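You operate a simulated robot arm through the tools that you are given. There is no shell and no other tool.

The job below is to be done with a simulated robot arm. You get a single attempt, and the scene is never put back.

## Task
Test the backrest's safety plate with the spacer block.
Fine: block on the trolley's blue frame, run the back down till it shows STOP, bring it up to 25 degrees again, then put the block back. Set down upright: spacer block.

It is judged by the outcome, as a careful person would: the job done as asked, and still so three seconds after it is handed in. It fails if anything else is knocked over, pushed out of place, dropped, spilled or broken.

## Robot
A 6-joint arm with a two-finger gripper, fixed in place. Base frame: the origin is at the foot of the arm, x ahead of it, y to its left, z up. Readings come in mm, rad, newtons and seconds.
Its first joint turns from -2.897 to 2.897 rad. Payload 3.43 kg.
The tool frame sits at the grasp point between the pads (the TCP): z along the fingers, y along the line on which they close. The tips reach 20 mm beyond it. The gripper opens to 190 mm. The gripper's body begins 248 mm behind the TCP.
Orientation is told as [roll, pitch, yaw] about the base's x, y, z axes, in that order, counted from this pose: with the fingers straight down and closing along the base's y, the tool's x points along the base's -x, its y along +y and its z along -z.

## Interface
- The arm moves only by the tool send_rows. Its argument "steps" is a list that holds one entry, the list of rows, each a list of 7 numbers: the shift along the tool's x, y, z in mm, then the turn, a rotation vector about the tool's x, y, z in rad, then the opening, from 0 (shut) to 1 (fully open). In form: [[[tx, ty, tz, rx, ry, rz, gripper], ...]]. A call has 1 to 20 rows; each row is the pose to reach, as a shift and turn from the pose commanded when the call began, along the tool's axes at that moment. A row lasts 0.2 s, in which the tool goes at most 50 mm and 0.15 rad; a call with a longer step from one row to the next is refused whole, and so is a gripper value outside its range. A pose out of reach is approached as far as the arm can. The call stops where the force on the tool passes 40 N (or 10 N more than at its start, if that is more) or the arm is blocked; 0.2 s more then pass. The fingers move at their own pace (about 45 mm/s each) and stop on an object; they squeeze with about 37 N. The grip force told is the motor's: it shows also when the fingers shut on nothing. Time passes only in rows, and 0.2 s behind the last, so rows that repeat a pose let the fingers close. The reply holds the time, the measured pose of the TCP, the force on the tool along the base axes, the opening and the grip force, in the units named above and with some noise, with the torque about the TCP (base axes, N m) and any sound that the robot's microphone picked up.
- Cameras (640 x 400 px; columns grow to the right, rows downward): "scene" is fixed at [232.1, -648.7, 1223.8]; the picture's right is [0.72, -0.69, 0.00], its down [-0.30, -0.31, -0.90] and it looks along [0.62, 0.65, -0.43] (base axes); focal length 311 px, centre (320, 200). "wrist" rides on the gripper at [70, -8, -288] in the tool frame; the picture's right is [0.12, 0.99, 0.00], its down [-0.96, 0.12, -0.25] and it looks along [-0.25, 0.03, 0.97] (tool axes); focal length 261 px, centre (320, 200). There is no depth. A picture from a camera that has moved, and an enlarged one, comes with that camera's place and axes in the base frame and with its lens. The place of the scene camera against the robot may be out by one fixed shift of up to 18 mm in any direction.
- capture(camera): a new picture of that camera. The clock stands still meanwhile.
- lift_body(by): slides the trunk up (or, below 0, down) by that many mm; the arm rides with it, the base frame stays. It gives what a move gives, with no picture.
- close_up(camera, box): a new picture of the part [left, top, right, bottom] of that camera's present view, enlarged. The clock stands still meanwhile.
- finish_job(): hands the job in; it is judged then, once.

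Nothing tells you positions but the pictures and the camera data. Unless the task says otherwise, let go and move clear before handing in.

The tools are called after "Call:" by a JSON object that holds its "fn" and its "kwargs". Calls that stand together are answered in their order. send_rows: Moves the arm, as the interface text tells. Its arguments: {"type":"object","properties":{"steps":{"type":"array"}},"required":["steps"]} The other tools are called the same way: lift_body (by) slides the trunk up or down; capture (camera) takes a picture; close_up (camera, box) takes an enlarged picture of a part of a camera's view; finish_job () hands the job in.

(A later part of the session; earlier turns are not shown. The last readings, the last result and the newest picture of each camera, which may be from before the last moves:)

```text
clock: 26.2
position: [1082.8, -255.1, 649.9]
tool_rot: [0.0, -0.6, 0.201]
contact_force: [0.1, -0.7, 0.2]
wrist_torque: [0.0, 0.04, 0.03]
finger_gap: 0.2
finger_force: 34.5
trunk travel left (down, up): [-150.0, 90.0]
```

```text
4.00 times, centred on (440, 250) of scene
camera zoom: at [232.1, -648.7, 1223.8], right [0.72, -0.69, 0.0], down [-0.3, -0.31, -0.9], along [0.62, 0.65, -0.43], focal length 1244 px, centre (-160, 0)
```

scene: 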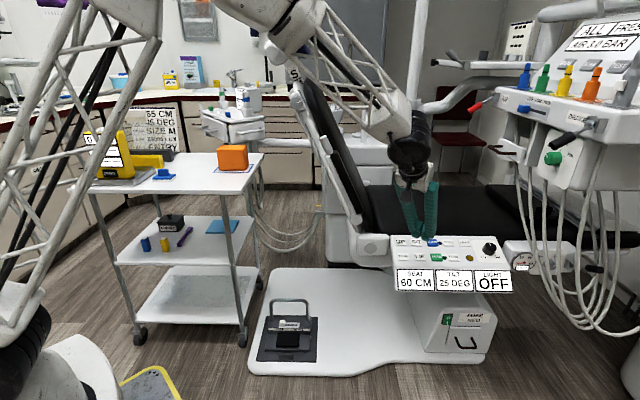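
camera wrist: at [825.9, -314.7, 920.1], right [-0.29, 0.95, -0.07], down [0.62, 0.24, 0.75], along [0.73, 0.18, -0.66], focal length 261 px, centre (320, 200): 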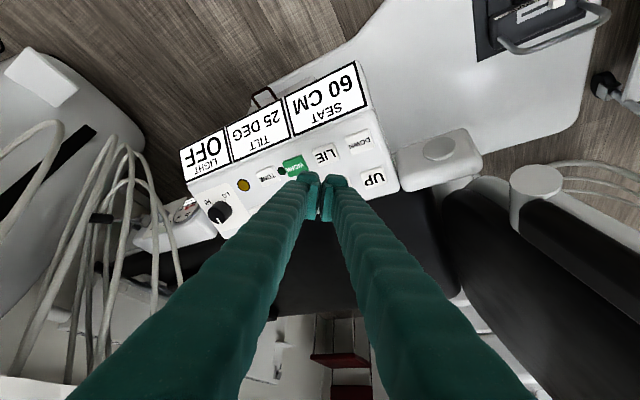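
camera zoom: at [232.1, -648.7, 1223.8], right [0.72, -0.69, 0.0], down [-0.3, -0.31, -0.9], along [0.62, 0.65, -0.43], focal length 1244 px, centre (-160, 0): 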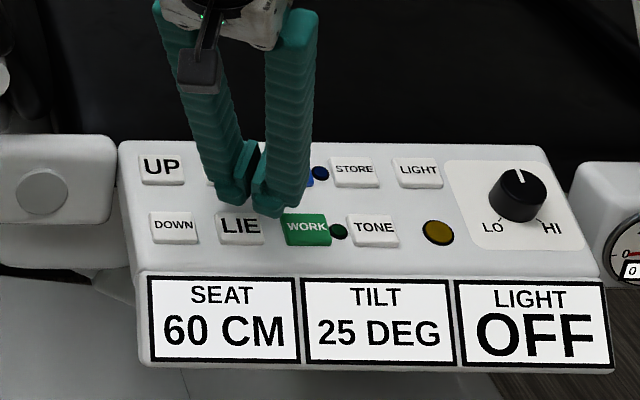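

Alignment with LIE looks right. I'll come down along the panel normal to just above the button.

Call:
{"fn": "send_rows", "kwargs": {"steps": [[[4.5, 1.3, 10, 0, 0, 0, 0], [9, 2.6, 20, 0, 0, 0, 0], [9, 2.6, 20, 0, 0, 0, 0]]]}}

Call:
{"fn": "close_up", "kwargs": {"camera": "wrist", "box": [240, 100, 400, 200]}}

Call:
{"fn": "close_up", "kwargs": {"camera": "scene", "box": [380, 220, 480, 280]}}

```text
clock: 27.0
position: [1085.8, -252.1, 628.7]
tool_rot: [0.001, -0.6, 0.202]
contact_force: [0.1, -0.5, 0.1]
wrist_torque: [-0.02, 0.01, -0.01]
finger_gap: 0.0
finger_force: 34.5
trunk travel left (down, up): [-150.0, 90.0]
```

```text
4.00 times, centred on (320, 150) of wrist
camera zoom: at [871.2, -304.3, 826.6], right [-0.29, 0.95, -0.07], down [0.62, 0.24, 0.75], along [0.73, 0.18, -0.66], focal length 1043 px, centre (320, 400)
```

zoom: 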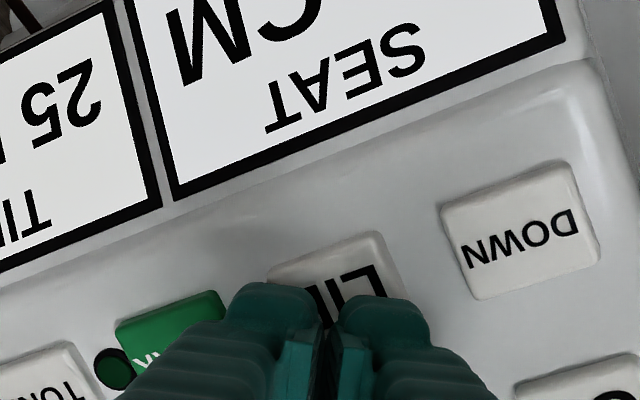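

```text
6.40 times, centred on (430, 250) of scene
camera zoom: at [232.1, -648.7, 1223.8], right [0.72, -0.69, 0.0], down [-0.3, -0.31, -0.9], along [0.62, 0.65, -0.43], focal length 1990 px, centre (-384, -120)
```

zoom: 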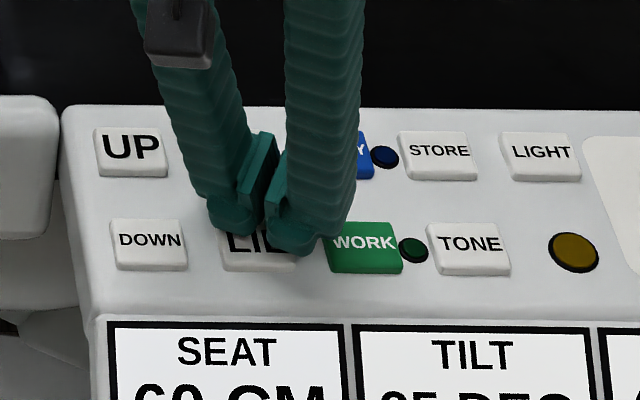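

The tips are just above LIE, but a bit close to WORK on one side; I'll shift 6 mm away from WORK and then ease down in small steps.

Call:
{"fn": "send_rows", "kwargs": {"steps": [[[0, 6, 0, 0, 0, 0, 0], [0.8, 6.2, 1.8, 0, 0, 0, 0], [1.6, 6.5, 3.6, 0, 0, 0, 0], [1.6, 6.5, 3.6, 0, 0, 0, 0]]]}}

Call:
{"fn": "close_up", "kwargs": {"camera": "wrist", "box": [240, 100, 400, 200]}}

Call:
{"fn": "close_up", "kwargs": {"camera": "scene", "box": [380, 220, 480, 280]}}

```text
clock: 28.0
position: [1083.9, -244.9, 625.4]
tool_rot: [0.0, -0.599, 0.199]
contact_force: [0.8, -0.4, 0.4]
wrist_torque: [0.01, -0.01, 0.03]
finger_gap: 0.0
finger_force: 34.4
trunk travel left (down, up): [-150.0, 90.0]
```

```text
4.00 times, centred on (320, 150) of wrist
camera zoom: at [869.5, -297.5, 822.5], right [-0.29, 0.95, -0.07], down [0.62, 0.24, 0.75], along [0.73, 0.18, -0.66], focal length 1043 px, centre (320, 400)
```

zoom: 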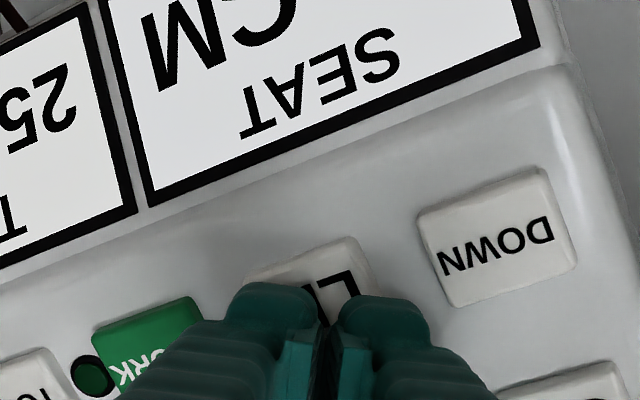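

```text
6.40 times, centred on (430, 250) of scene
camera zoom: at [232.1, -648.7, 1223.8], right [0.72, -0.69, 0.0], down [-0.3, -0.31, -0.9], along [0.62, 0.65, -0.43], focal length 1990 px, centre (-384, -120)
```

zoom: 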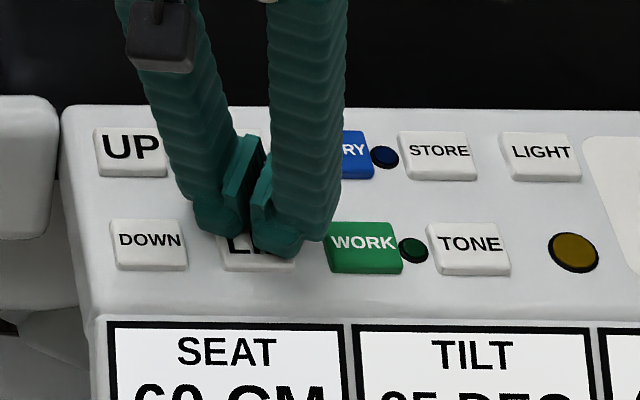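

Centred on LIE with clear gaps to WORK and DOWN. Pressing on in small steps.

Call:
{"fn": "send_rows", "kwargs": {"steps": [[[0.8, 0.2, 1.8, 0, 0, 0, 0], [1.4, 0.4, 3.2, 0, 0, 0, 0], [1.4, 0.4, 3.2, 0, 0, 0, 0]]]}}

Call:
{"fn": "close_up", "kwargs": {"camera": "scene", "box": [370, 220, 530, 300]}}

```text
clock: 28.8
position: [1084.1, -243.9, 620.3]
tool_rot: [0.001, -0.6, 0.201]
contact_force: [-0.2, -1.4, 2.9]
wrist_torque: [0.01, 0.0, -0.01]
finger_gap: 0.0
finger_force: 33.9
trunk travel left (down, up): [-150.0, 90.0]
heard: click
```

```text
4.00 times, centred on (450, 260) of scene
camera zoom: at [232.1, -648.7, 1223.8], right [0.72, -0.69, 0.0], down [-0.3, -0.31, -0.9], along [0.62, 0.65, -0.43], focal length 1244 px, centre (-200, -40)
```

zoom: 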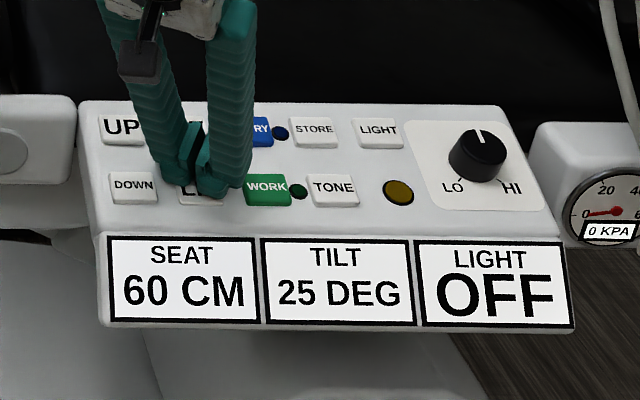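

A click at about 3 N. I'll hold for a moment to see whether the tilt changes.

Call:
{"fn": "send_rows", "kwargs": {"steps": [[[0, 0, 0.3, 0, 0, 0, 0], [0, 0, 0.3, 0, 0, 0, 0], [0, 0, 0.3, 0, 0, 0, 0]]]}}

Call:
{"fn": "capture", "kwargs": {"camera": "scene"}}

Call:
{"fn": "close_up", "kwargs": {"camera": "scene", "box": [370, 220, 530, 300]}}

```text
clock: 29.6
position: [1085.3, -244.2, 620.6]
tool_rot: [0.001, -0.6, 0.202]
contact_force: [-1.2, -1.3, 3.3]
wrist_torque: [0.02, 0.05, 0.03]
finger_gap: 0.0
finger_force: 34.4
trunk travel left (down, up): [-150.0, 90.0]
```

```text
taken
```

scene: 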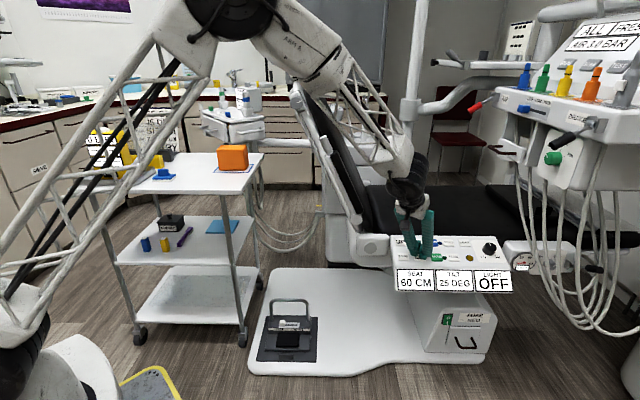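

```text
4.00 times, centred on (450, 260) of scene
camera zoom: at [232.1, -648.7, 1223.8], right [0.72, -0.69, 0.0], down [-0.3, -0.31, -0.9], along [0.62, 0.65, -0.43], focal length 1244 px, centre (-200, -40)
```

zoom: 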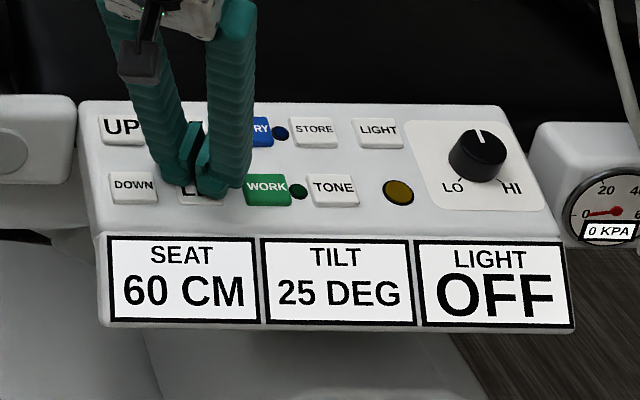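

Call:
{"fn": "send_rows", "kwargs": {"steps": [[[0, 0, 0.3, 0, 0, 0, 0], [0, 0, 0.5, 0, 0, 0, 0], [0, 0, 0.5, 0, 0, 0, 0], [0, 0, 0.5, 0, 0, 0, 0]]]}}

Call:
{"fn": "capture", "kwargs": {"camera": "scene"}}

Call:
{"fn": "close_up", "kwargs": {"camera": "scene", "box": [370, 220, 530, 300]}}

Call:
{"fn": "close_up", "kwargs": {"camera": "scene", "box": [200, 60, 400, 240]}}

```text
clock: 30.6
position: [1085.2, -243.8, 620.3]
tool_rot: [0.0, -0.599, 0.201]
contact_force: [-2.6, -0.8, 5.0]
wrist_torque: [0.05, 0.07, 0.03]
finger_gap: 0.1
finger_force: 33.9
trunk travel left (down, up): [-150.0, 90.0]
```

```text
taken
```

scene: 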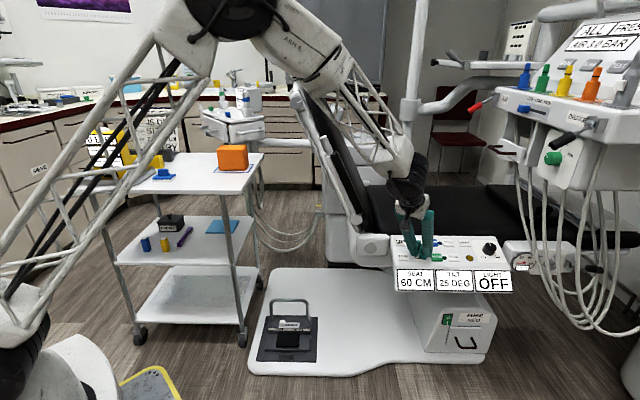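

```text
4.00 times, centred on (450, 260) of scene
camera zoom: at [232.1, -648.7, 1223.8], right [0.72, -0.69, 0.0], down [-0.3, -0.31, -0.9], along [0.62, 0.65, -0.43], focal length 1244 px, centre (-200, -40)
```

zoom: 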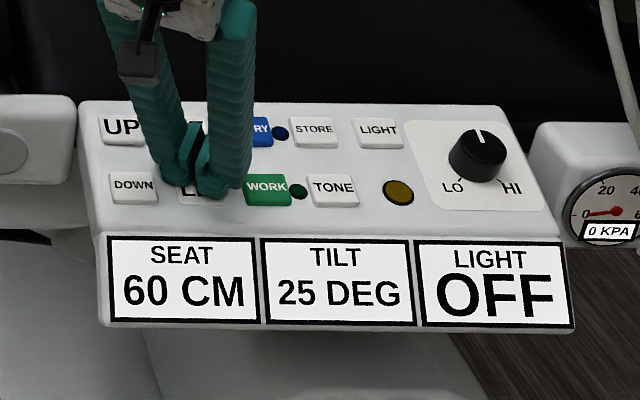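

```text
2.22 times, centred on (300, 150) of scene
camera zoom: at [232.1, -648.7, 1223.8], right [0.72, -0.69, 0.0], down [-0.3, -0.31, -0.9], along [0.62, 0.65, -0.43], focal length 691 px, centre (364, 311)
```

zoom: 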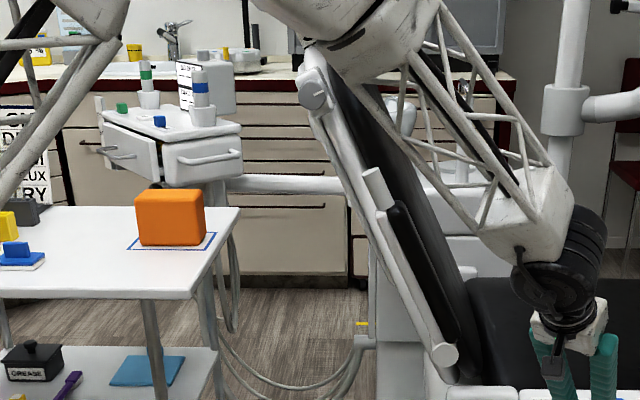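

The button clicked, but the back hasn't moved while held. I'll release it and see whether the action happens on release.

Call:
{"fn": "send_rows", "kwargs": {"steps": [[[-2, -0.6, -4.5, 0, 0, 0, 0], [-4, -1.2, -9, 0, 0, 0, 0], [-5, -1.5, -12, 0, 0, 0, 0], [-5, -1.5, -12, 0, 0, 0, 0]]]}}

Call:
{"fn": "close_up", "kwargs": {"camera": "scene", "box": [370, 220, 530, 300]}}

Call:
{"fn": "close_up", "kwargs": {"camera": "scene", "box": [200, 60, 400, 240]}}

```text
clock: 31.6
position: [1082.8, -246.7, 633.8]
tool_rot: [0.0, -0.601, 0.201]
contact_force: [-0.3, 0.6, -0.7]
wrist_torque: [-0.03, 0.0, 0.01]
finger_gap: 0.0
finger_force: 33.6
trunk travel left (down, up): [-150.0, 90.0]
```

```text
4.00 times, centred on (450, 260) of scene
camera zoom: at [232.1, -648.7, 1223.8], right [0.72, -0.69, 0.0], down [-0.3, -0.31, -0.9], along [0.62, 0.65, -0.43], focal length 1244 px, centre (-200, -40)
```

zoom: 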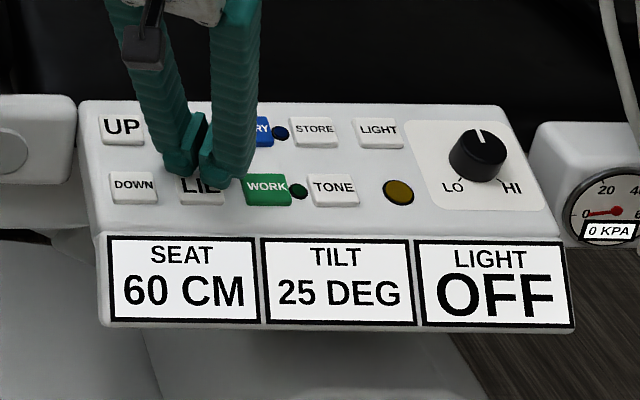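

```text
2.22 times, centred on (300, 150) of scene
camera zoom: at [232.1, -648.7, 1223.8], right [0.72, -0.69, 0.0], down [-0.3, -0.31, -0.9], along [0.62, 0.65, -0.43], focal length 691 px, centre (364, 311)
```

zoom: 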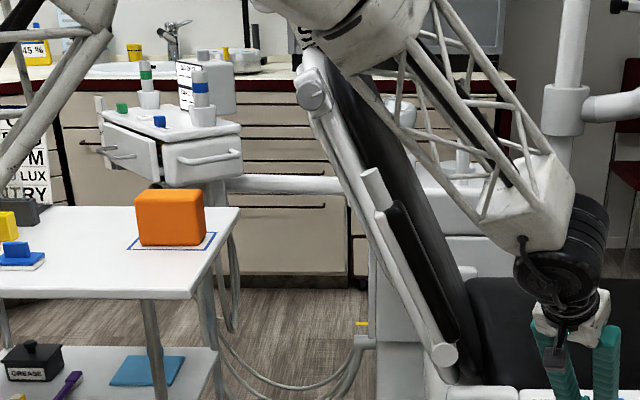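

Nothing moved. The press was light, so I'll press LIE again a little more firmly and watch.

Call:
{"fn": "send_rows", "kwargs": {"steps": [[[2, 0.6, 4.5, 0, 0, 0, 0], [4, 1.2, 9, 0, 0, 0, 0], [5.3, 1.6, 12.5, 0, 0, 0, 0], [5.8, 1.8, 13.8, 0, 0, 0, 0], [6.2, 1.9, 14.8, 0, 0, 0, 0], [6.2, 1.9, 14.8, 0, 0, 0, 0]]]}}

Call:
{"fn": "close_up", "kwargs": {"camera": "scene", "box": [370, 220, 530, 300]}}

Call:
{"fn": "capture", "kwargs": {"camera": "wrist"}}

```text
clock: 33.0
position: [1084.9, -242.6, 618.9]
tool_rot: [0.0, -0.6, 0.201]
contact_force: [0.9, 0.0, 14.2]
wrist_torque: [0.22, 0.07, -0.02]
finger_gap: 0.0
finger_force: 34.3
trunk travel left (down, up): [-150.0, 90.0]
heard: click
```

```text
4.00 times, centred on (450, 260) of scene
camera zoom: at [232.1, -648.7, 1223.8], right [0.72, -0.69, 0.0], down [-0.3, -0.31, -0.9], along [0.62, 0.65, -0.43], focal length 1244 px, centre (-200, -40)
```

zoom: 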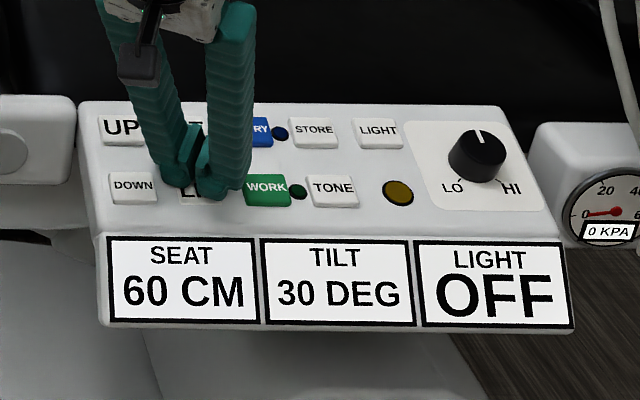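

```text
taken
camera wrist: at [870.8, -296.4, 816.5], right [-0.29, 0.95, -0.07], down [0.62, 0.24, 0.75], along [0.73, 0.18, -0.66], focal length 261 px, centre (320, 200)
```

wrist: 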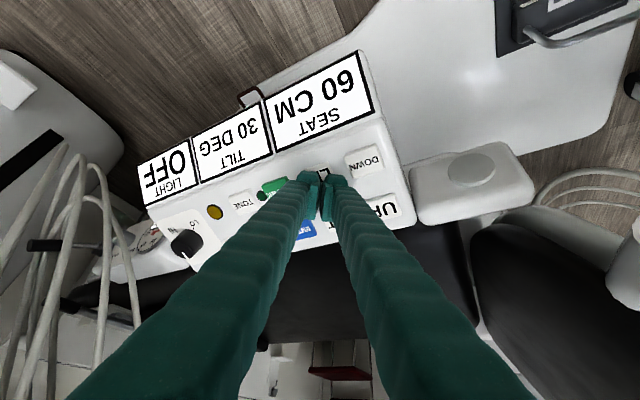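

Now the tilt shows 30 DEG. I'll hold briefly to learn whether it runs while held or steps once per press.

Call:
{"fn": "send_rows", "kwargs": {"steps": [[[0, 0, 0, 0, 0, 0, 0], [0, 0, 0, 0, 0, 0, 0]]]}}

Call:
{"fn": "close_up", "kwargs": {"camera": "scene", "box": [370, 220, 530, 300]}}

Call:
{"fn": "close_up", "kwargs": {"camera": "scene", "box": [200, 60, 400, 240]}}

```text
clock: 33.6
position: [1085.6, -243.7, 618.4]
tool_rot: [-0.001, -0.599, 0.2]
contact_force: [1.7, -1.0, 17.3]
wrist_torque: [0.17, 0.03, -0.01]
finger_gap: 0.0
finger_force: 33.8
trunk travel left (down, up): [-150.0, 90.0]
```

```text
4.00 times, centred on (450, 260) of scene
camera zoom: at [232.1, -648.7, 1223.8], right [0.72, -0.69, 0.0], down [-0.3, -0.31, -0.9], along [0.62, 0.65, -0.43], focal length 1244 px, centre (-200, -40)
```

zoom: 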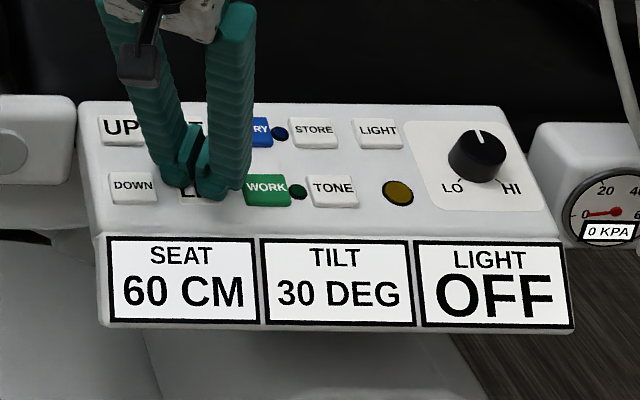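

```text
2.22 times, centred on (300, 150) of scene
camera zoom: at [232.1, -648.7, 1223.8], right [0.72, -0.69, 0.0], down [-0.3, -0.31, -0.9], along [0.62, 0.65, -0.43], focal length 691 px, centre (364, 311)
```

zoom: 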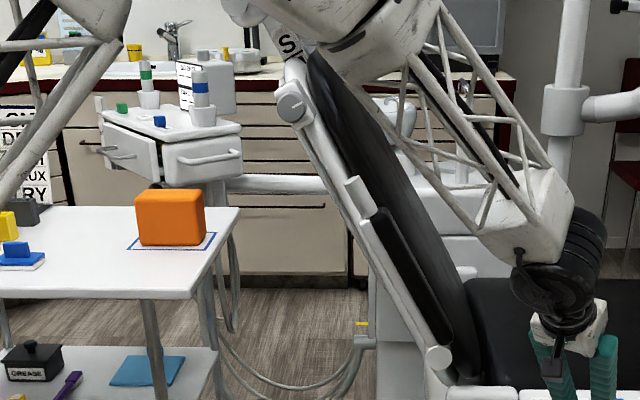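

The back went down one 5° step, so it steps once per press. I'll lift off and press again, one step per call, checking the display each time.

Call:
{"fn": "send_rows", "kwargs": {"steps": [[[-3.2, -0.9, -7.2, 0, 0, 0, 0], [-3.2, -0.9, -7.2, 0, 0, 0, 0], [-1.2, -0.3, -2.6, 0, 0, 0, 0], [-0.2, 0, -0.4, 0, 0, 0, 0], [-0.2, 0, -0.4, 0, 0, 0, 0]]]}}

Call:
{"fn": "close_up", "kwargs": {"camera": "scene", "box": [370, 220, 530, 300]}}

```text
clock: 34.8
position: [1085.1, -243.3, 618.4]
tool_rot: [-0.001, -0.6, 0.201]
contact_force: [-8.9, 0.4, 14.5]
wrist_torque: [0.18, 0.26, 0.12]
finger_gap: 0.0
finger_force: 34.2
trunk travel left (down, up): [-150.0, 90.0]
```

```text
4.00 times, centred on (450, 260) of scene
camera zoom: at [232.1, -648.7, 1223.8], right [0.72, -0.69, 0.0], down [-0.3, -0.31, -0.9], along [0.62, 0.65, -0.43], focal length 1244 px, centre (-200, -40)
```

zoom: 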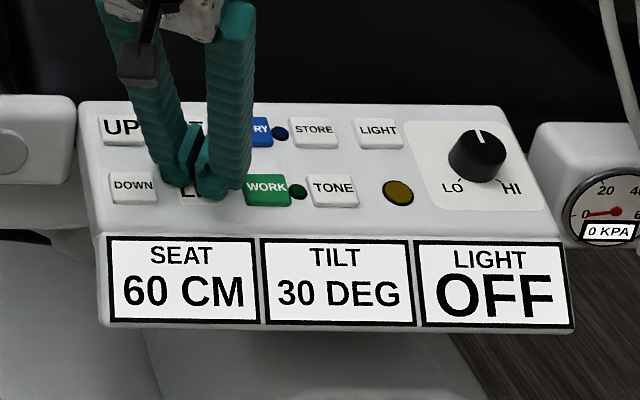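

No click this time; the lift-off was too small for the button to reset. I'll lift further (as before) and press again.

Call:
{"fn": "send_rows", "kwargs": {"steps": [[[-3, -0.9, -7, 0, 0, 0, 0], [-6.2, -1.9, -14.4, 0, 0, 0, 0], [-6.2, -1.9, -14.4, 0, 0, 0, 0], [-3, -0.9, -7, 0, 0, 0, 0], [-1, -0.3, -2.3, 0, 0, 0, 0], [0, 0, 0, 0, 0, 0, 0], [0, 0, 0, 0, 0, 0, 0]]]}}

Call:
{"fn": "close_up", "kwargs": {"camera": "scene", "box": [370, 220, 530, 300]}}

```text
clock: 36.4
position: [1086.7, -244.3, 619.4]
tool_rot: [0.0, -0.6, 0.201]
contact_force: [-3.5, 1.9, 10.3]
wrist_torque: [0.14, 0.13, 0.01]
finger_gap: 0.0
finger_force: 34.0
trunk travel left (down, up): [-150.0, 90.0]
heard: click
```

```text
4.00 times, centred on (450, 260) of scene
camera zoom: at [232.1, -648.7, 1223.8], right [0.72, -0.69, 0.0], down [-0.3, -0.31, -0.9], along [0.62, 0.65, -0.43], focal length 1244 px, centre (-200, -40)
```

zoom: 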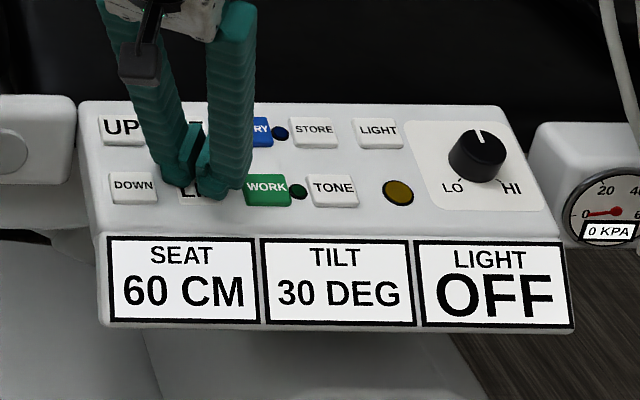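

Call:
{"fn": "send_rows", "kwargs": {"steps": [[[0.3, 0.1, 0.6, 0, 0, 0, 0], [0.5, 0.1, 1.2, 0, 0, 0, 0], [0.5, 0.1, 1.2, 0, 0, 0, 0]]]}}

Call:
{"fn": "close_up", "kwargs": {"camera": "scene", "box": [370, 220, 530, 300]}}

```text
clock: 37.2
position: [1086.1, -243.3, 618.2]
tool_rot: [-0.001, -0.601, 0.201]
contact_force: [0.4, -0.3, 18.3]
wrist_torque: [0.23, 0.03, -0.01]
finger_gap: 0.1
finger_force: 34.2
trunk travel left (down, up): [-150.0, 90.0]
```

```text
4.00 times, centred on (450, 260) of scene
camera zoom: at [232.1, -648.7, 1223.8], right [0.72, -0.69, 0.0], down [-0.3, -0.31, -0.9], along [0.62, 0.65, -0.43], focal length 1244 px, centre (-200, -40)
```

zoom: 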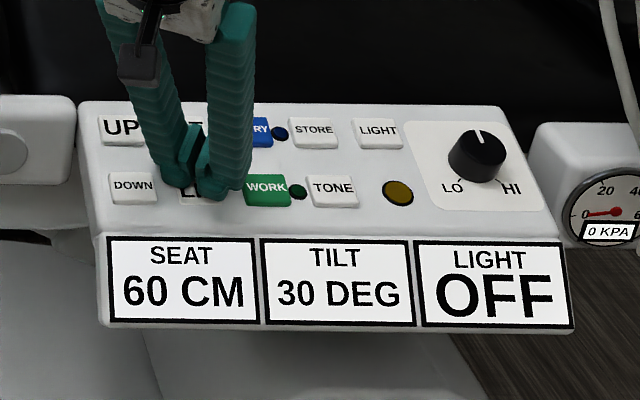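

Still 30. I'll release fully, wait, and look, to understand the timing.

Call:
{"fn": "send_rows", "kwargs": {"steps": [[[-3.2, -0.9, -7.5, 0, 0, 0, 0], [-6.5, -1.9, -15.6, 0, 0, 0, 0], [-6.5, -1.9, -15.6, 0, 0, 0, 0]]]}}

Call:
{"fn": "close_up", "kwargs": {"camera": "scene", "box": [370, 220, 530, 300]}}

Call:
{"fn": "send_rows", "kwargs": {"steps": [[[0, 0, 0, 0, 0, 0, 0], [0, 0, 0, 0, 0, 0, 0], [0, 0, 0, 0, 0, 0, 0], [0, 0, 0, 0, 0, 0, 0], [0, 0, 0, 0, 0, 0, 0]]]}}

Call:
{"fn": "close_up", "kwargs": {"camera": "scene", "box": [370, 220, 530, 300]}}

Call:
{"fn": "close_up", "kwargs": {"camera": "scene", "box": [200, 60, 400, 240]}}

```text
clock: 38.0
position: [1082.4, -244.3, 631.8]
tool_rot: [-0.001, -0.599, 0.199]
contact_force: [0.0, -0.2, 0.1]
wrist_torque: [0.04, 0.0, 0.02]
finger_gap: 0.0
finger_force: 34.7
trunk travel left (down, up): [-150.0, 90.0]
```

```text
4.00 times, centred on (450, 260) of scene
camera zoom: at [232.1, -648.7, 1223.8], right [0.72, -0.69, 0.0], down [-0.3, -0.31, -0.9], along [0.62, 0.65, -0.43], focal length 1244 px, centre (-200, -40)
```

zoom: 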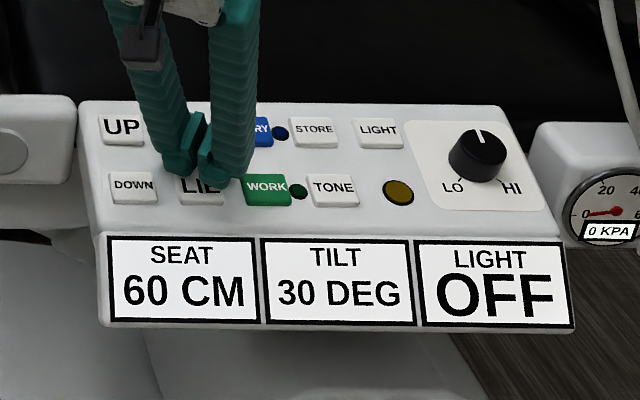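

```text
clock: 39.2
position: [1082.0, -245.4, 633.8]
tool_rot: [-0.002, -0.601, 0.201]
contact_force: [-0.3, 0.0, 0.4]
wrist_torque: [0.02, 0.0, 0.02]
finger_gap: 0.0
finger_force: 34.0
trunk travel left (down, up): [-150.0, 90.0]
```

```text
4.00 times, centred on (450, 260) of scene
camera zoom: at [232.1, -648.7, 1223.8], right [0.72, -0.69, 0.0], down [-0.3, -0.31, -0.9], along [0.62, 0.65, -0.43], focal length 1244 px, centre (-200, -40)
```

zoom: 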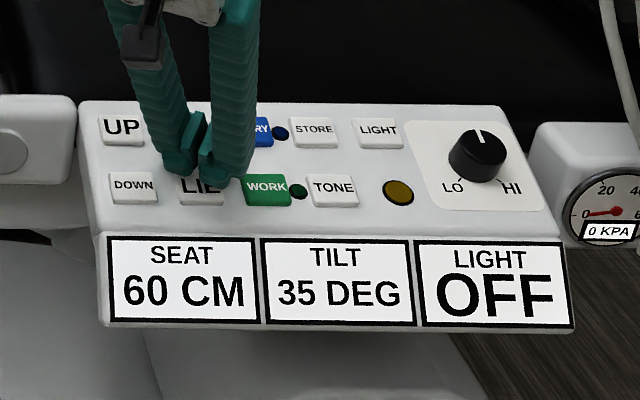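

```text
2.22 times, centred on (300, 150) of scene
camera zoom: at [232.1, -648.7, 1223.8], right [0.72, -0.69, 0.0], down [-0.3, -0.31, -0.9], along [0.62, 0.65, -0.43], focal length 691 px, centre (364, 311)
```

zoom: 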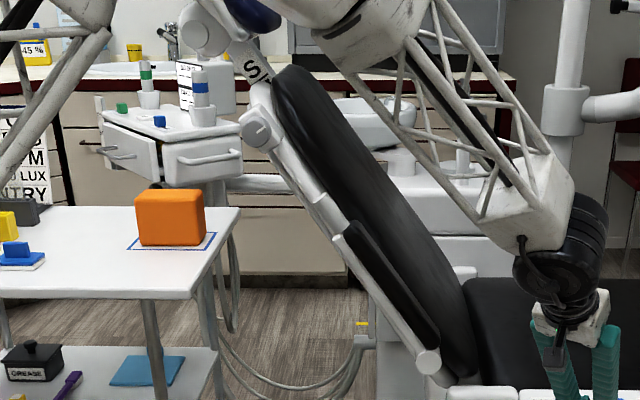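

The step comes about a second after release. I'll check whether it is still moving.

Call:
{"fn": "send_rows", "kwargs": {"steps": [[[0, 0, 0, 0, 0, 0, 0], [0, 0, 0, 0, 0, 0, 0], [0, 0, 0, 0, 0, 0, 0], [0, 0, 0, 0, 0, 0, 0], [0, 0, 0, 0, 0, 0, 0]]]}}

Call:
{"fn": "close_up", "kwargs": {"camera": "scene", "box": [200, 60, 400, 240]}}

Call:
{"fn": "close_up", "kwargs": {"camera": "scene", "box": [370, 220, 530, 300]}}

```text
clock: 40.4
position: [1082.7, -245.1, 633.0]
tool_rot: [0.0, -0.601, 0.202]
contact_force: [0.7, 0.4, -0.3]
wrist_torque: [-0.03, 0.02, 0.02]
finger_gap: 0.2
finger_force: 34.3
trunk travel left (down, up): [-150.0, 90.0]
```

```text
2.22 times, centred on (300, 150) of scene
camera zoom: at [232.1, -648.7, 1223.8], right [0.72, -0.69, 0.0], down [-0.3, -0.31, -0.9], along [0.62, 0.65, -0.43], focal length 691 px, centre (364, 311)
```

zoom: 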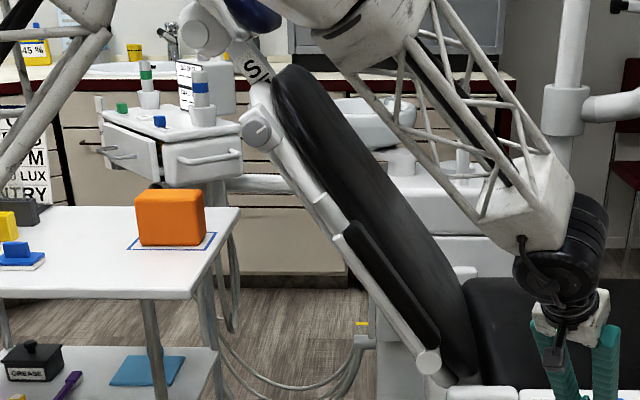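

```text
4.00 times, centred on (450, 260) of scene
camera zoom: at [232.1, -648.7, 1223.8], right [0.72, -0.69, 0.0], down [-0.3, -0.31, -0.9], along [0.62, 0.65, -0.43], focal length 1244 px, centre (-200, -40)
```

zoom: 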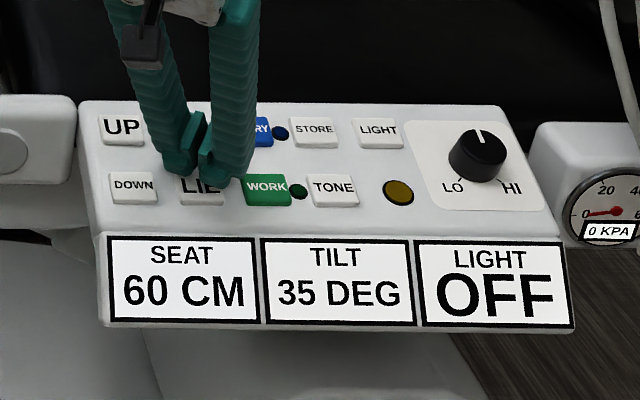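

Each press-and-release gives one 5° step and then stops. I'll do one full press, release and wait per call.

Call:
{"fn": "send_rows", "kwargs": {"steps": [[[3, 0.9, 7.5, 0, 0, 0, 0], [5.3, 1.5, 12.5, 0, 0, 0, 0], [6.1, 1.8, 14.6, 0, 0, 0, 0], [6.1, 1.8, 14.6, 0, 0, 0, 0], [3, 0.9, 7.5, 0, 0, 0, 0], [0, 0, 0, 0, 0, 0, 0], [0, 0, 0, 0, 0, 0, 0], [0, 0, 0, 0, 0, 0, 0], [0, 0, 0, 0, 0, 0, 0], [0, 0, 0, 0, 0, 0, 0], [0, 0, 0, 0, 0, 0, 0], [0, 0, 0, 0, 0, 0, 0]]]}}

Call:
{"fn": "close_up", "kwargs": {"camera": "scene", "box": [370, 220, 530, 300]}}

Call:
{"fn": "close_up", "kwargs": {"camera": "scene", "box": [200, 60, 400, 240]}}

```text
clock: 43.0
position: [1083.6, -245.8, 633.5]
tool_rot: [0.0, -0.601, 0.2]
contact_force: [-0.3, 0.8, -0.1]
wrist_torque: [-0.03, 0.03, -0.01]
finger_gap: 0.0
finger_force: 34.2
trunk travel left (down, up): [-150.0, 90.0]
heard: click
```

```text
4.00 times, centred on (450, 260) of scene
camera zoom: at [232.1, -648.7, 1223.8], right [0.72, -0.69, 0.0], down [-0.3, -0.31, -0.9], along [0.62, 0.65, -0.43], focal length 1244 px, centre (-200, -40)
```

zoom: 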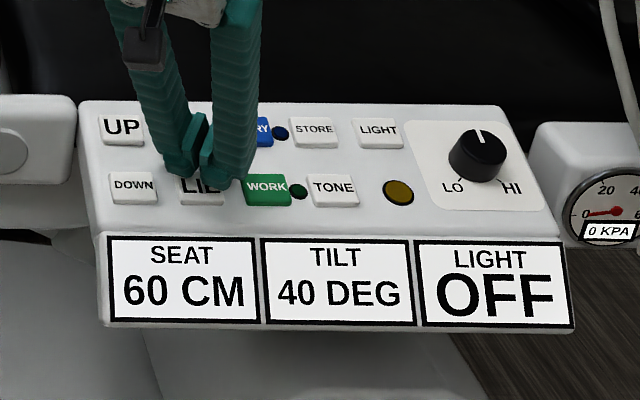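

```text
2.22 times, centred on (300, 150) of scene
camera zoom: at [232.1, -648.7, 1223.8], right [0.72, -0.69, 0.0], down [-0.3, -0.31, -0.9], along [0.62, 0.65, -0.43], focal length 691 px, centre (364, 311)
```

zoom: 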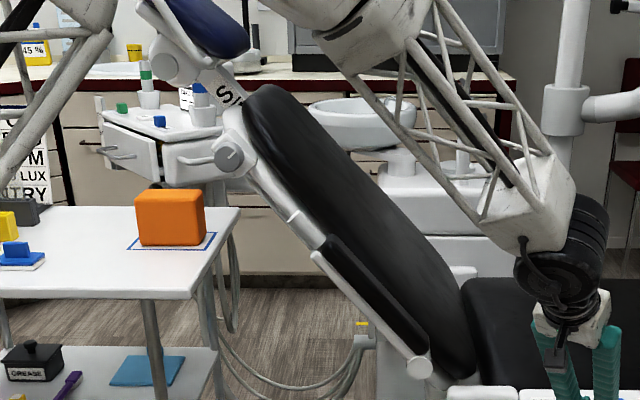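

40 DEG now, and one press-release cycle works cleanly. Continuing one step at a time.

Call:
{"fn": "send_rows", "kwargs": {"steps": [[[3, 0.9, 7.5, 0, 0, 0, 0], [5.3, 1.5, 12.5, 0, 0, 0, 0], [6.1, 1.8, 14.6, 0, 0, 0, 0], [6.1, 1.8, 14.6, 0, 0, 0, 0], [3, 0.9, 7.5, 0, 0, 0, 0], [0, 0, 0, 0, 0, 0, 0], [0, 0, 0, 0, 0, 0, 0], [0, 0, 0, 0, 0, 0, 0], [0, 0, 0, 0, 0, 0, 0], [0, 0, 0, 0, 0, 0, 0], [0, 0, 0, 0, 0, 0, 0], [0, 0, 0, 0, 0, 0, 0]]]}}

Call:
{"fn": "close_up", "kwargs": {"camera": "scene", "box": [370, 220, 530, 300]}}

Call:
{"fn": "close_up", "kwargs": {"camera": "scene", "box": [160, 60, 400, 240]}}

```text
clock: 45.6
position: [1083.2, -245.8, 633.0]
tool_rot: [0.0, -0.6, 0.201]
contact_force: [0.4, -0.7, -0.5]
wrist_torque: [-0.01, -0.01, -0.02]
finger_gap: 0.0
finger_force: 34.6
trunk travel left (down, up): [-150.0, 90.0]
heard: click
```

```text
4.00 times, centred on (450, 260) of scene
camera zoom: at [232.1, -648.7, 1223.8], right [0.72, -0.69, 0.0], down [-0.3, -0.31, -0.9], along [0.62, 0.65, -0.43], focal length 1244 px, centre (-200, -40)
```

zoom: 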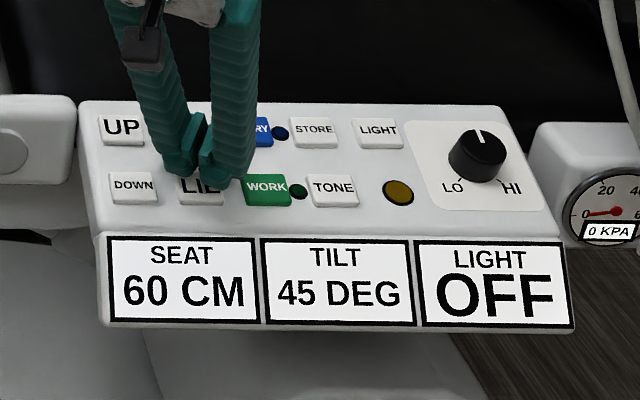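

```text
2.22 times, centred on (280, 150) of scene
camera zoom: at [232.1, -648.7, 1223.8], right [0.72, -0.69, 0.0], down [-0.3, -0.31, -0.9], along [0.62, 0.65, -0.43], focal length 691 px, centre (409, 311)
```

zoom: 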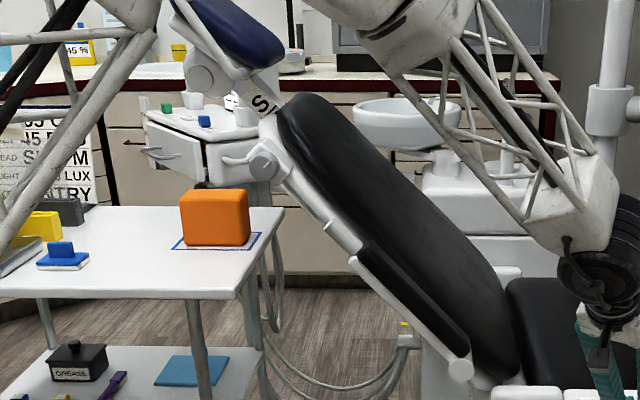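

45 DEG; the back is approaching the block. Next step.

Call:
{"fn": "send_rows", "kwargs": {"steps": [[[3, 0.9, 7.5, 0, 0, 0, 0], [5.3, 1.5, 12.5, 0, 0, 0, 0], [6.1, 1.8, 14.6, 0, 0, 0, 0], [6.1, 1.8, 14.6, 0, 0, 0, 0], [3, 0.9, 7.5, 0, 0, 0, 0], [0, 0, 0, 0, 0, 0, 0], [0, 0, 0, 0, 0, 0, 0], [0, 0, 0, 0, 0, 0, 0], [0, 0, 0, 0, 0, 0, 0], [0, 0, 0, 0, 0, 0, 0], [0, 0, 0, 0, 0, 0, 0], [0, 0, 0, 0, 0, 0, 0]]]}}

Call:
{"fn": "close_up", "kwargs": {"camera": "scene", "box": [370, 220, 530, 300]}}

Call:
{"fn": "close_up", "kwargs": {"camera": "scene", "box": [160, 60, 400, 240]}}

```text
clock: 48.2
position: [1081.7, -245.0, 633.1]
tool_rot: [0.0, -0.599, 0.2]
contact_force: [-0.2, -0.4, -0.6]
wrist_torque: [-0.02, -0.02, -0.01]
finger_gap: 0.0
finger_force: 34.0
trunk travel left (down, up): [-150.0, 90.0]
heard: click
```

```text
4.00 times, centred on (450, 260) of scene
camera zoom: at [232.1, -648.7, 1223.8], right [0.72, -0.69, 0.0], down [-0.3, -0.31, -0.9], along [0.62, 0.65, -0.43], focal length 1244 px, centre (-200, -40)
```

zoom: 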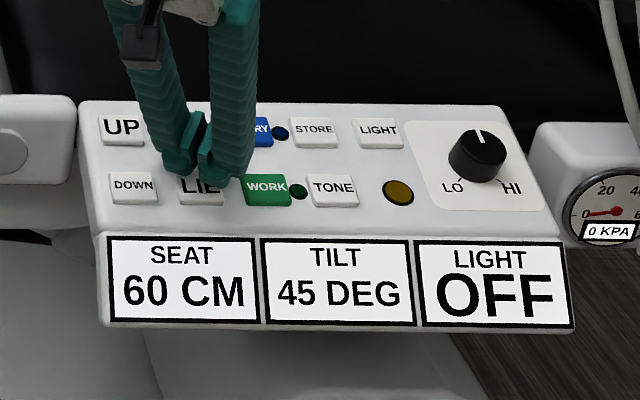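

```text
2.22 times, centred on (280, 150) of scene
camera zoom: at [232.1, -648.7, 1223.8], right [0.72, -0.69, 0.0], down [-0.3, -0.31, -0.9], along [0.62, 0.65, -0.43], focal length 691 px, centre (409, 311)
```

zoom: 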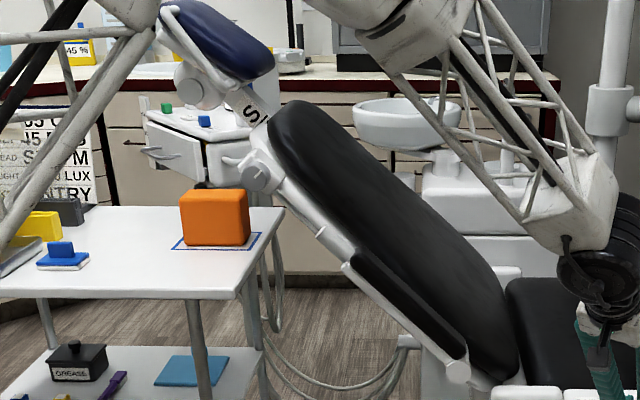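

The back has moved further though the display hasn't updated yet. Waiting a second before pressing again.

Call:
{"fn": "send_rows", "kwargs": {"steps": [[[0, 0, 0, 0, 0, 0, 0], [0, 0, 0, 0, 0, 0, 0], [0, 0, 0, 0, 0, 0, 0], [0, 0, 0, 0, 0, 0, 0], [0, 0, 0, 0, 0, 0, 0]]]}}

Call:
{"fn": "close_up", "kwargs": {"camera": "scene", "box": [370, 220, 530, 300]}}

Call:
{"fn": "close_up", "kwargs": {"camera": "scene", "box": [160, 60, 400, 240]}}

```text
clock: 49.4
position: [1083.4, -244.8, 632.3]
tool_rot: [0.0, -0.6, 0.2]
contact_force: [-1.2, -0.3, 0.0]
wrist_torque: [0.04, -0.01, -0.02]
finger_gap: 0.0
finger_force: 34.3
trunk travel left (down, up): [-150.0, 90.0]
```

```text
4.00 times, centred on (450, 260) of scene
camera zoom: at [232.1, -648.7, 1223.8], right [0.72, -0.69, 0.0], down [-0.3, -0.31, -0.9], along [0.62, 0.65, -0.43], focal length 1244 px, centre (-200, -40)
```

zoom: 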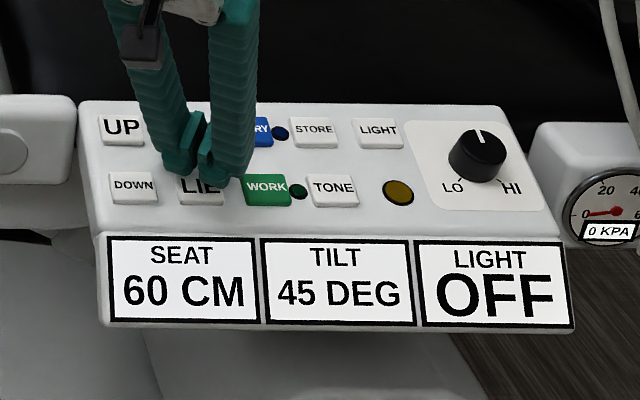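

```text
2.22 times, centred on (280, 150) of scene
camera zoom: at [232.1, -648.7, 1223.8], right [0.72, -0.69, 0.0], down [-0.3, -0.31, -0.9], along [0.62, 0.65, -0.43], focal length 691 px, centre (409, 311)
```

zoom: 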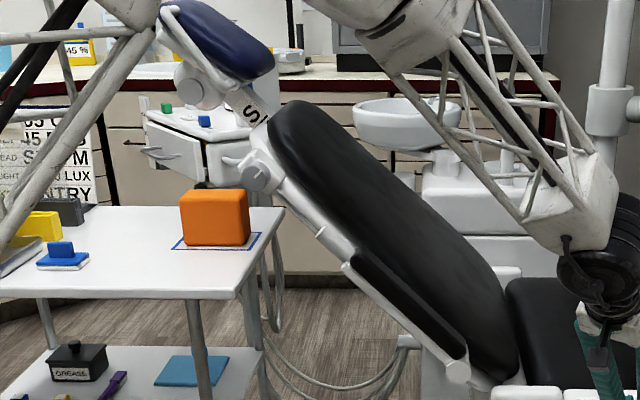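

The back moved but the display still reads 45 (it seems rounded to 5s). I'll do another press.

Call:
{"fn": "send_rows", "kwargs": {"steps": [[[3, 0.9, 7.5, 0, 0, 0, 0], [5.3, 1.5, 12.5, 0, 0, 0, 0], [6.1, 1.8, 14.6, 0, 0, 0, 0], [6.1, 1.8, 14.6, 0, 0, 0, 0], [3, 0.9, 7.5, 0, 0, 0, 0], [0, 0, 0, 0, 0, 0, 0], [0, 0, 0, 0, 0, 0, 0], [0, 0, 0, 0, 0, 0, 0], [0, 0, 0, 0, 0, 0, 0], [0, 0, 0, 0, 0, 0, 0], [0, 0, 0, 0, 0, 0, 0], [0, 0, 0, 0, 0, 0, 0], [0, 0, 0, 0, 0, 0, 0]]]}}

Call:
{"fn": "close_up", "kwargs": {"camera": "scene", "box": [370, 220, 530, 300]}}

Call:
{"fn": "close_up", "kwargs": {"camera": "scene", "box": [160, 60, 400, 240]}}

```text
clock: 52.2
position: [1084.1, -246.2, 633.8]
tool_rot: [-0.001, -0.6, 0.201]
contact_force: [0.0, 0.4, 0.2]
wrist_torque: [0.0, 0.01, -0.01]
finger_gap: 0.0
finger_force: 33.7
trunk travel left (down, up): [-150.0, 90.0]
heard: click
```

```text
4.00 times, centred on (450, 260) of scene
camera zoom: at [232.1, -648.7, 1223.8], right [0.72, -0.69, 0.0], down [-0.3, -0.31, -0.9], along [0.62, 0.65, -0.43], focal length 1244 px, centre (-200, -40)
```

zoom: 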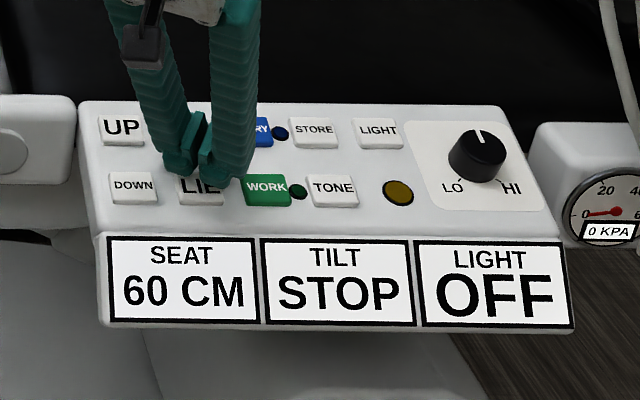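

```text
2.22 times, centred on (280, 150) of scene
camera zoom: at [232.1, -648.7, 1223.8], right [0.72, -0.69, 0.0], down [-0.3, -0.31, -0.9], along [0.62, 0.65, -0.43], focal length 691 px, centre (409, 311)
```

zoom: 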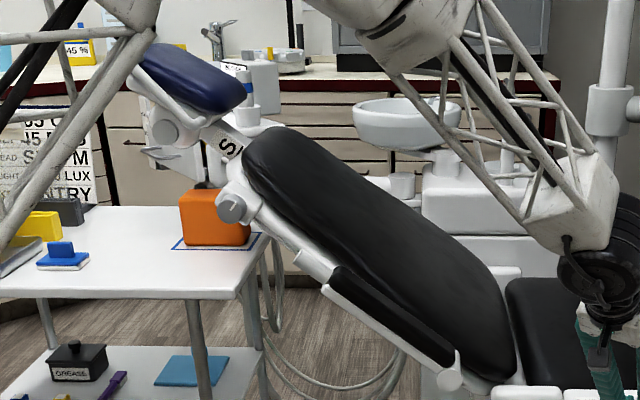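

TILT now shows STOP, with the back resting against the block. No more LIE; I'll check the block hasn't been pushed.

Call:
{"fn": "close_up", "kwargs": {"camera": "scene", "box": [190, 100, 310, 190]}}

Call:
{"fn": "capture", "kwargs": {"camera": "wrist"}}

```text
4.44 times, centred on (250, 145) of scene
camera zoom: at [232.1, -648.7, 1223.8], right [0.72, -0.69, 0.0], down [-0.3, -0.31, -0.9], along [0.62, 0.65, -0.43], focal length 1382 px, centre (631, 444)
```

zoom: 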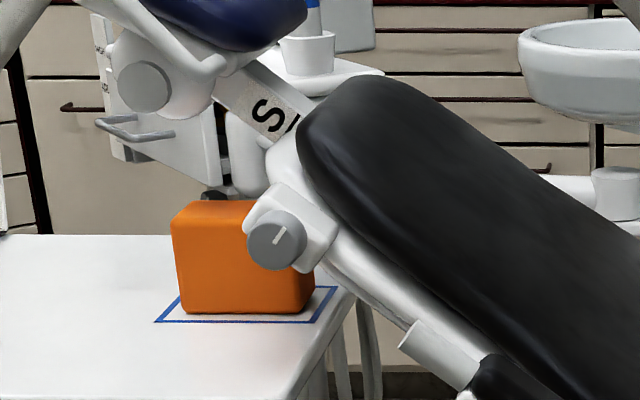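

```text
taken
camera wrist: at [868.3, -298.7, 831.5], right [-0.29, 0.95, -0.07], down [0.62, 0.24, 0.75], along [0.73, 0.18, -0.66], focal length 261 px, centre (320, 200)
```

wrist: 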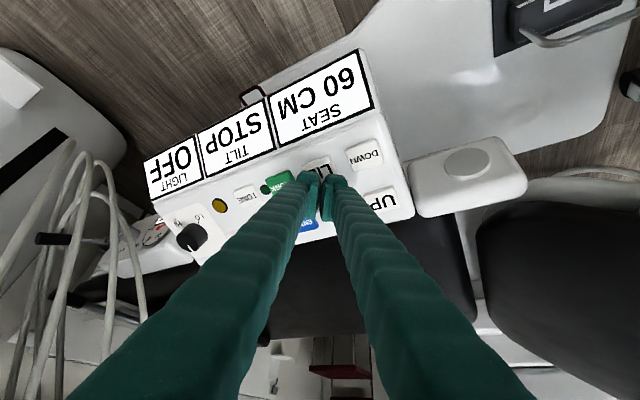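

The block is still squarely on its frame. Next is SIT; its button lies nearer the seat cushion, so I'll look at the clearance there first.

Call:
{"fn": "close_up", "kwargs": {"camera": "scene", "box": [340, 170, 520, 282]}}

Call:
{"fn": "close_up", "kwargs": {"camera": "wrist", "box": [280, 160, 480, 285]}}

```text
3.56 times, centred on (430, 226) of scene
camera zoom: at [232.1, -648.7, 1223.8], right [0.72, -0.69, 0.0], down [-0.3, -0.31, -0.9], along [0.62, 0.65, -0.43], focal length 1105 px, centre (-71, 108)
```

zoom: 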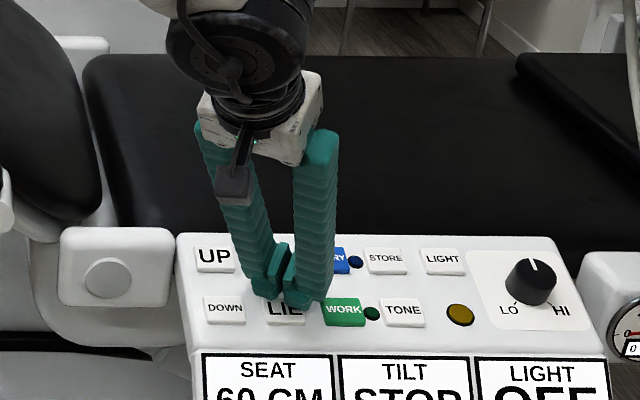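

```text
3.20 times, centred on (380, 222) of wrist
camera zoom: at [868.3, -298.7, 831.5], right [-0.29, 0.95, -0.07], down [0.62, 0.24, 0.75], along [0.73, 0.18, -0.66], focal length 834 px, centre (128, 128)
```

zoom: 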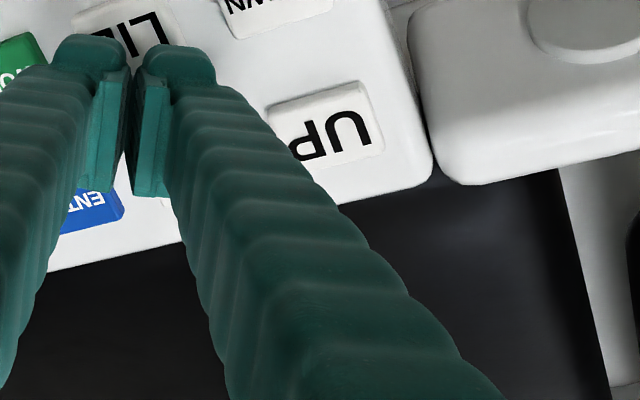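

The seat cushion is at about z≈577, lower than the panel's upper row (≈608), so there's room. I'll lift a little and move over SIT.

Call:
{"fn": "send_rows", "kwargs": {"steps": [[[-8.1, -2.3, -18.1, 0, 0, 0, 0], [-34, 14.7, -9, 0, 0, 0, 0], [-60.4, 31.7, 0.1, 0, 0, 0, 0], [-60.4, 31.7, 0.1, 0, 0, 0, 0]]]}}

Call:
{"fn": "close_up", "kwargs": {"camera": "wrist", "box": [240, 100, 400, 200]}}

Call:
{"fn": "close_up", "kwargs": {"camera": "scene", "box": [370, 210, 530, 300]}}

```text
clock: 53.2
position: [1125.3, -206.3, 666.7]
tool_rot: [0.001, -0.6, 0.199]
contact_force: [-0.1, 0.2, 0.6]
wrist_torque: [0.02, 0.0, 0.0]
finger_gap: 0.0
finger_force: 33.8
trunk travel left (down, up): [-150.0, 90.0]
```

```text
4.00 times, centred on (320, 150) of wrist
camera zoom: at [911.3, -258.8, 865.2], right [-0.29, 0.95, -0.07], down [0.62, 0.24, 0.75], along [0.73, 0.18, -0.66], focal length 1043 px, centre (320, 400)
```

zoom: 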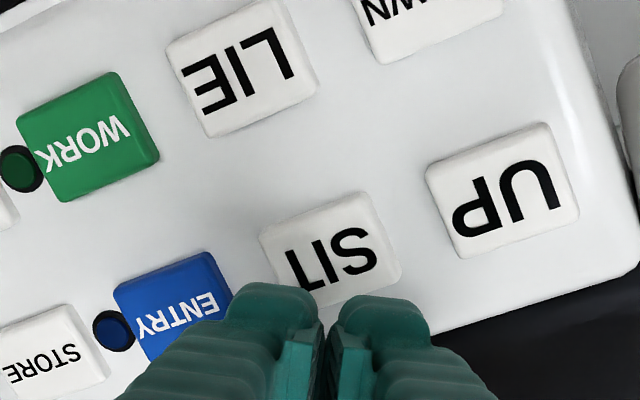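

```text
4.00 times, centred on (450, 255) of scene
camera zoom: at [232.1, -648.7, 1223.8], right [0.72, -0.69, 0.0], down [-0.3, -0.31, -0.9], along [0.62, 0.65, -0.43], focal length 1244 px, centre (-200, -20)
```

zoom: 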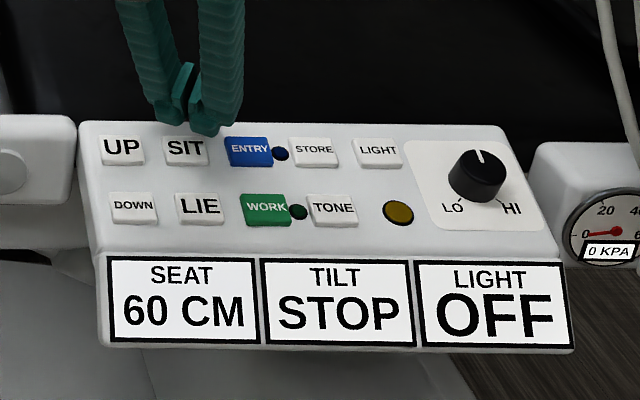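

Aligned over SIT. Coming down to just above it and checking the side gaps to UP and ENTRY.

Call:
{"fn": "send_rows", "kwargs": {"steps": [[[5, 1.4, 11, 0, 0, 0, 0], [10.2, 2.9, 22.6, 0, 0, 0, 0], [10.2, 2.9, 22.6, 0, 0, 0, 0]]]}}

Call:
{"fn": "close_up", "kwargs": {"camera": "wrist", "box": [240, 100, 400, 200]}}

Call:
{"fn": "close_up", "kwargs": {"camera": "scene", "box": [380, 210, 480, 270]}}

```text
clock: 54.0
position: [1129.6, -200.9, 642.1]
tool_rot: [0.001, -0.601, 0.199]
contact_force: [2.1, 0.0, 4.4]
wrist_torque: [0.05, -0.01, -0.04]
finger_gap: 0.1
finger_force: 34.2
trunk travel left (down, up): [-150.0, 90.0]
heard: click
```

```text
4.00 times, centred on (320, 150) of wrist
camera zoom: at [915.0, -253.6, 840.9], right [-0.29, 0.95, -0.07], down [0.62, 0.24, 0.75], along [0.73, 0.18, -0.66], focal length 1043 px, centre (320, 400)
```

zoom: 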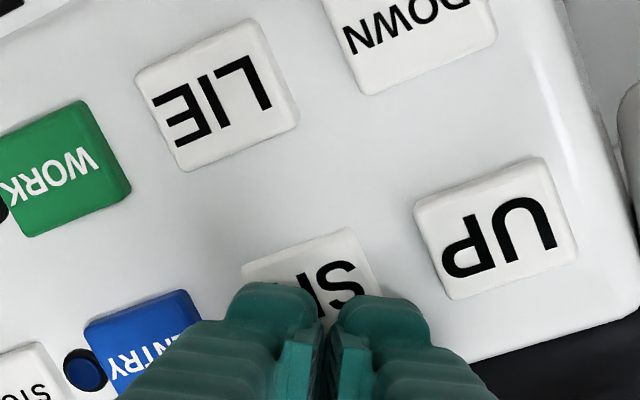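

```text
6.40 times, centred on (430, 240) of scene
camera zoom: at [232.1, -648.7, 1223.8], right [0.72, -0.69, 0.0], down [-0.3, -0.31, -0.9], along [0.62, 0.65, -0.43], focal length 1990 px, centre (-384, -56)
```

zoom: 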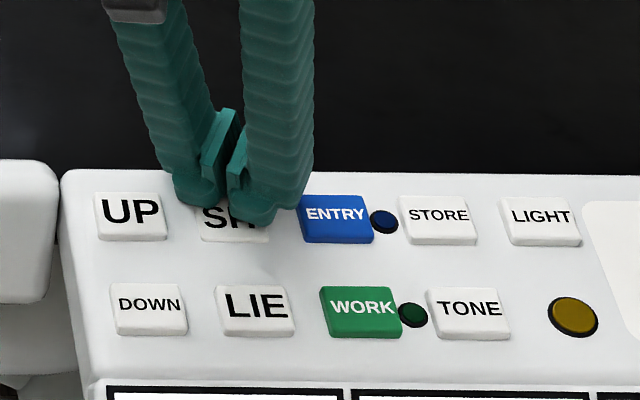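

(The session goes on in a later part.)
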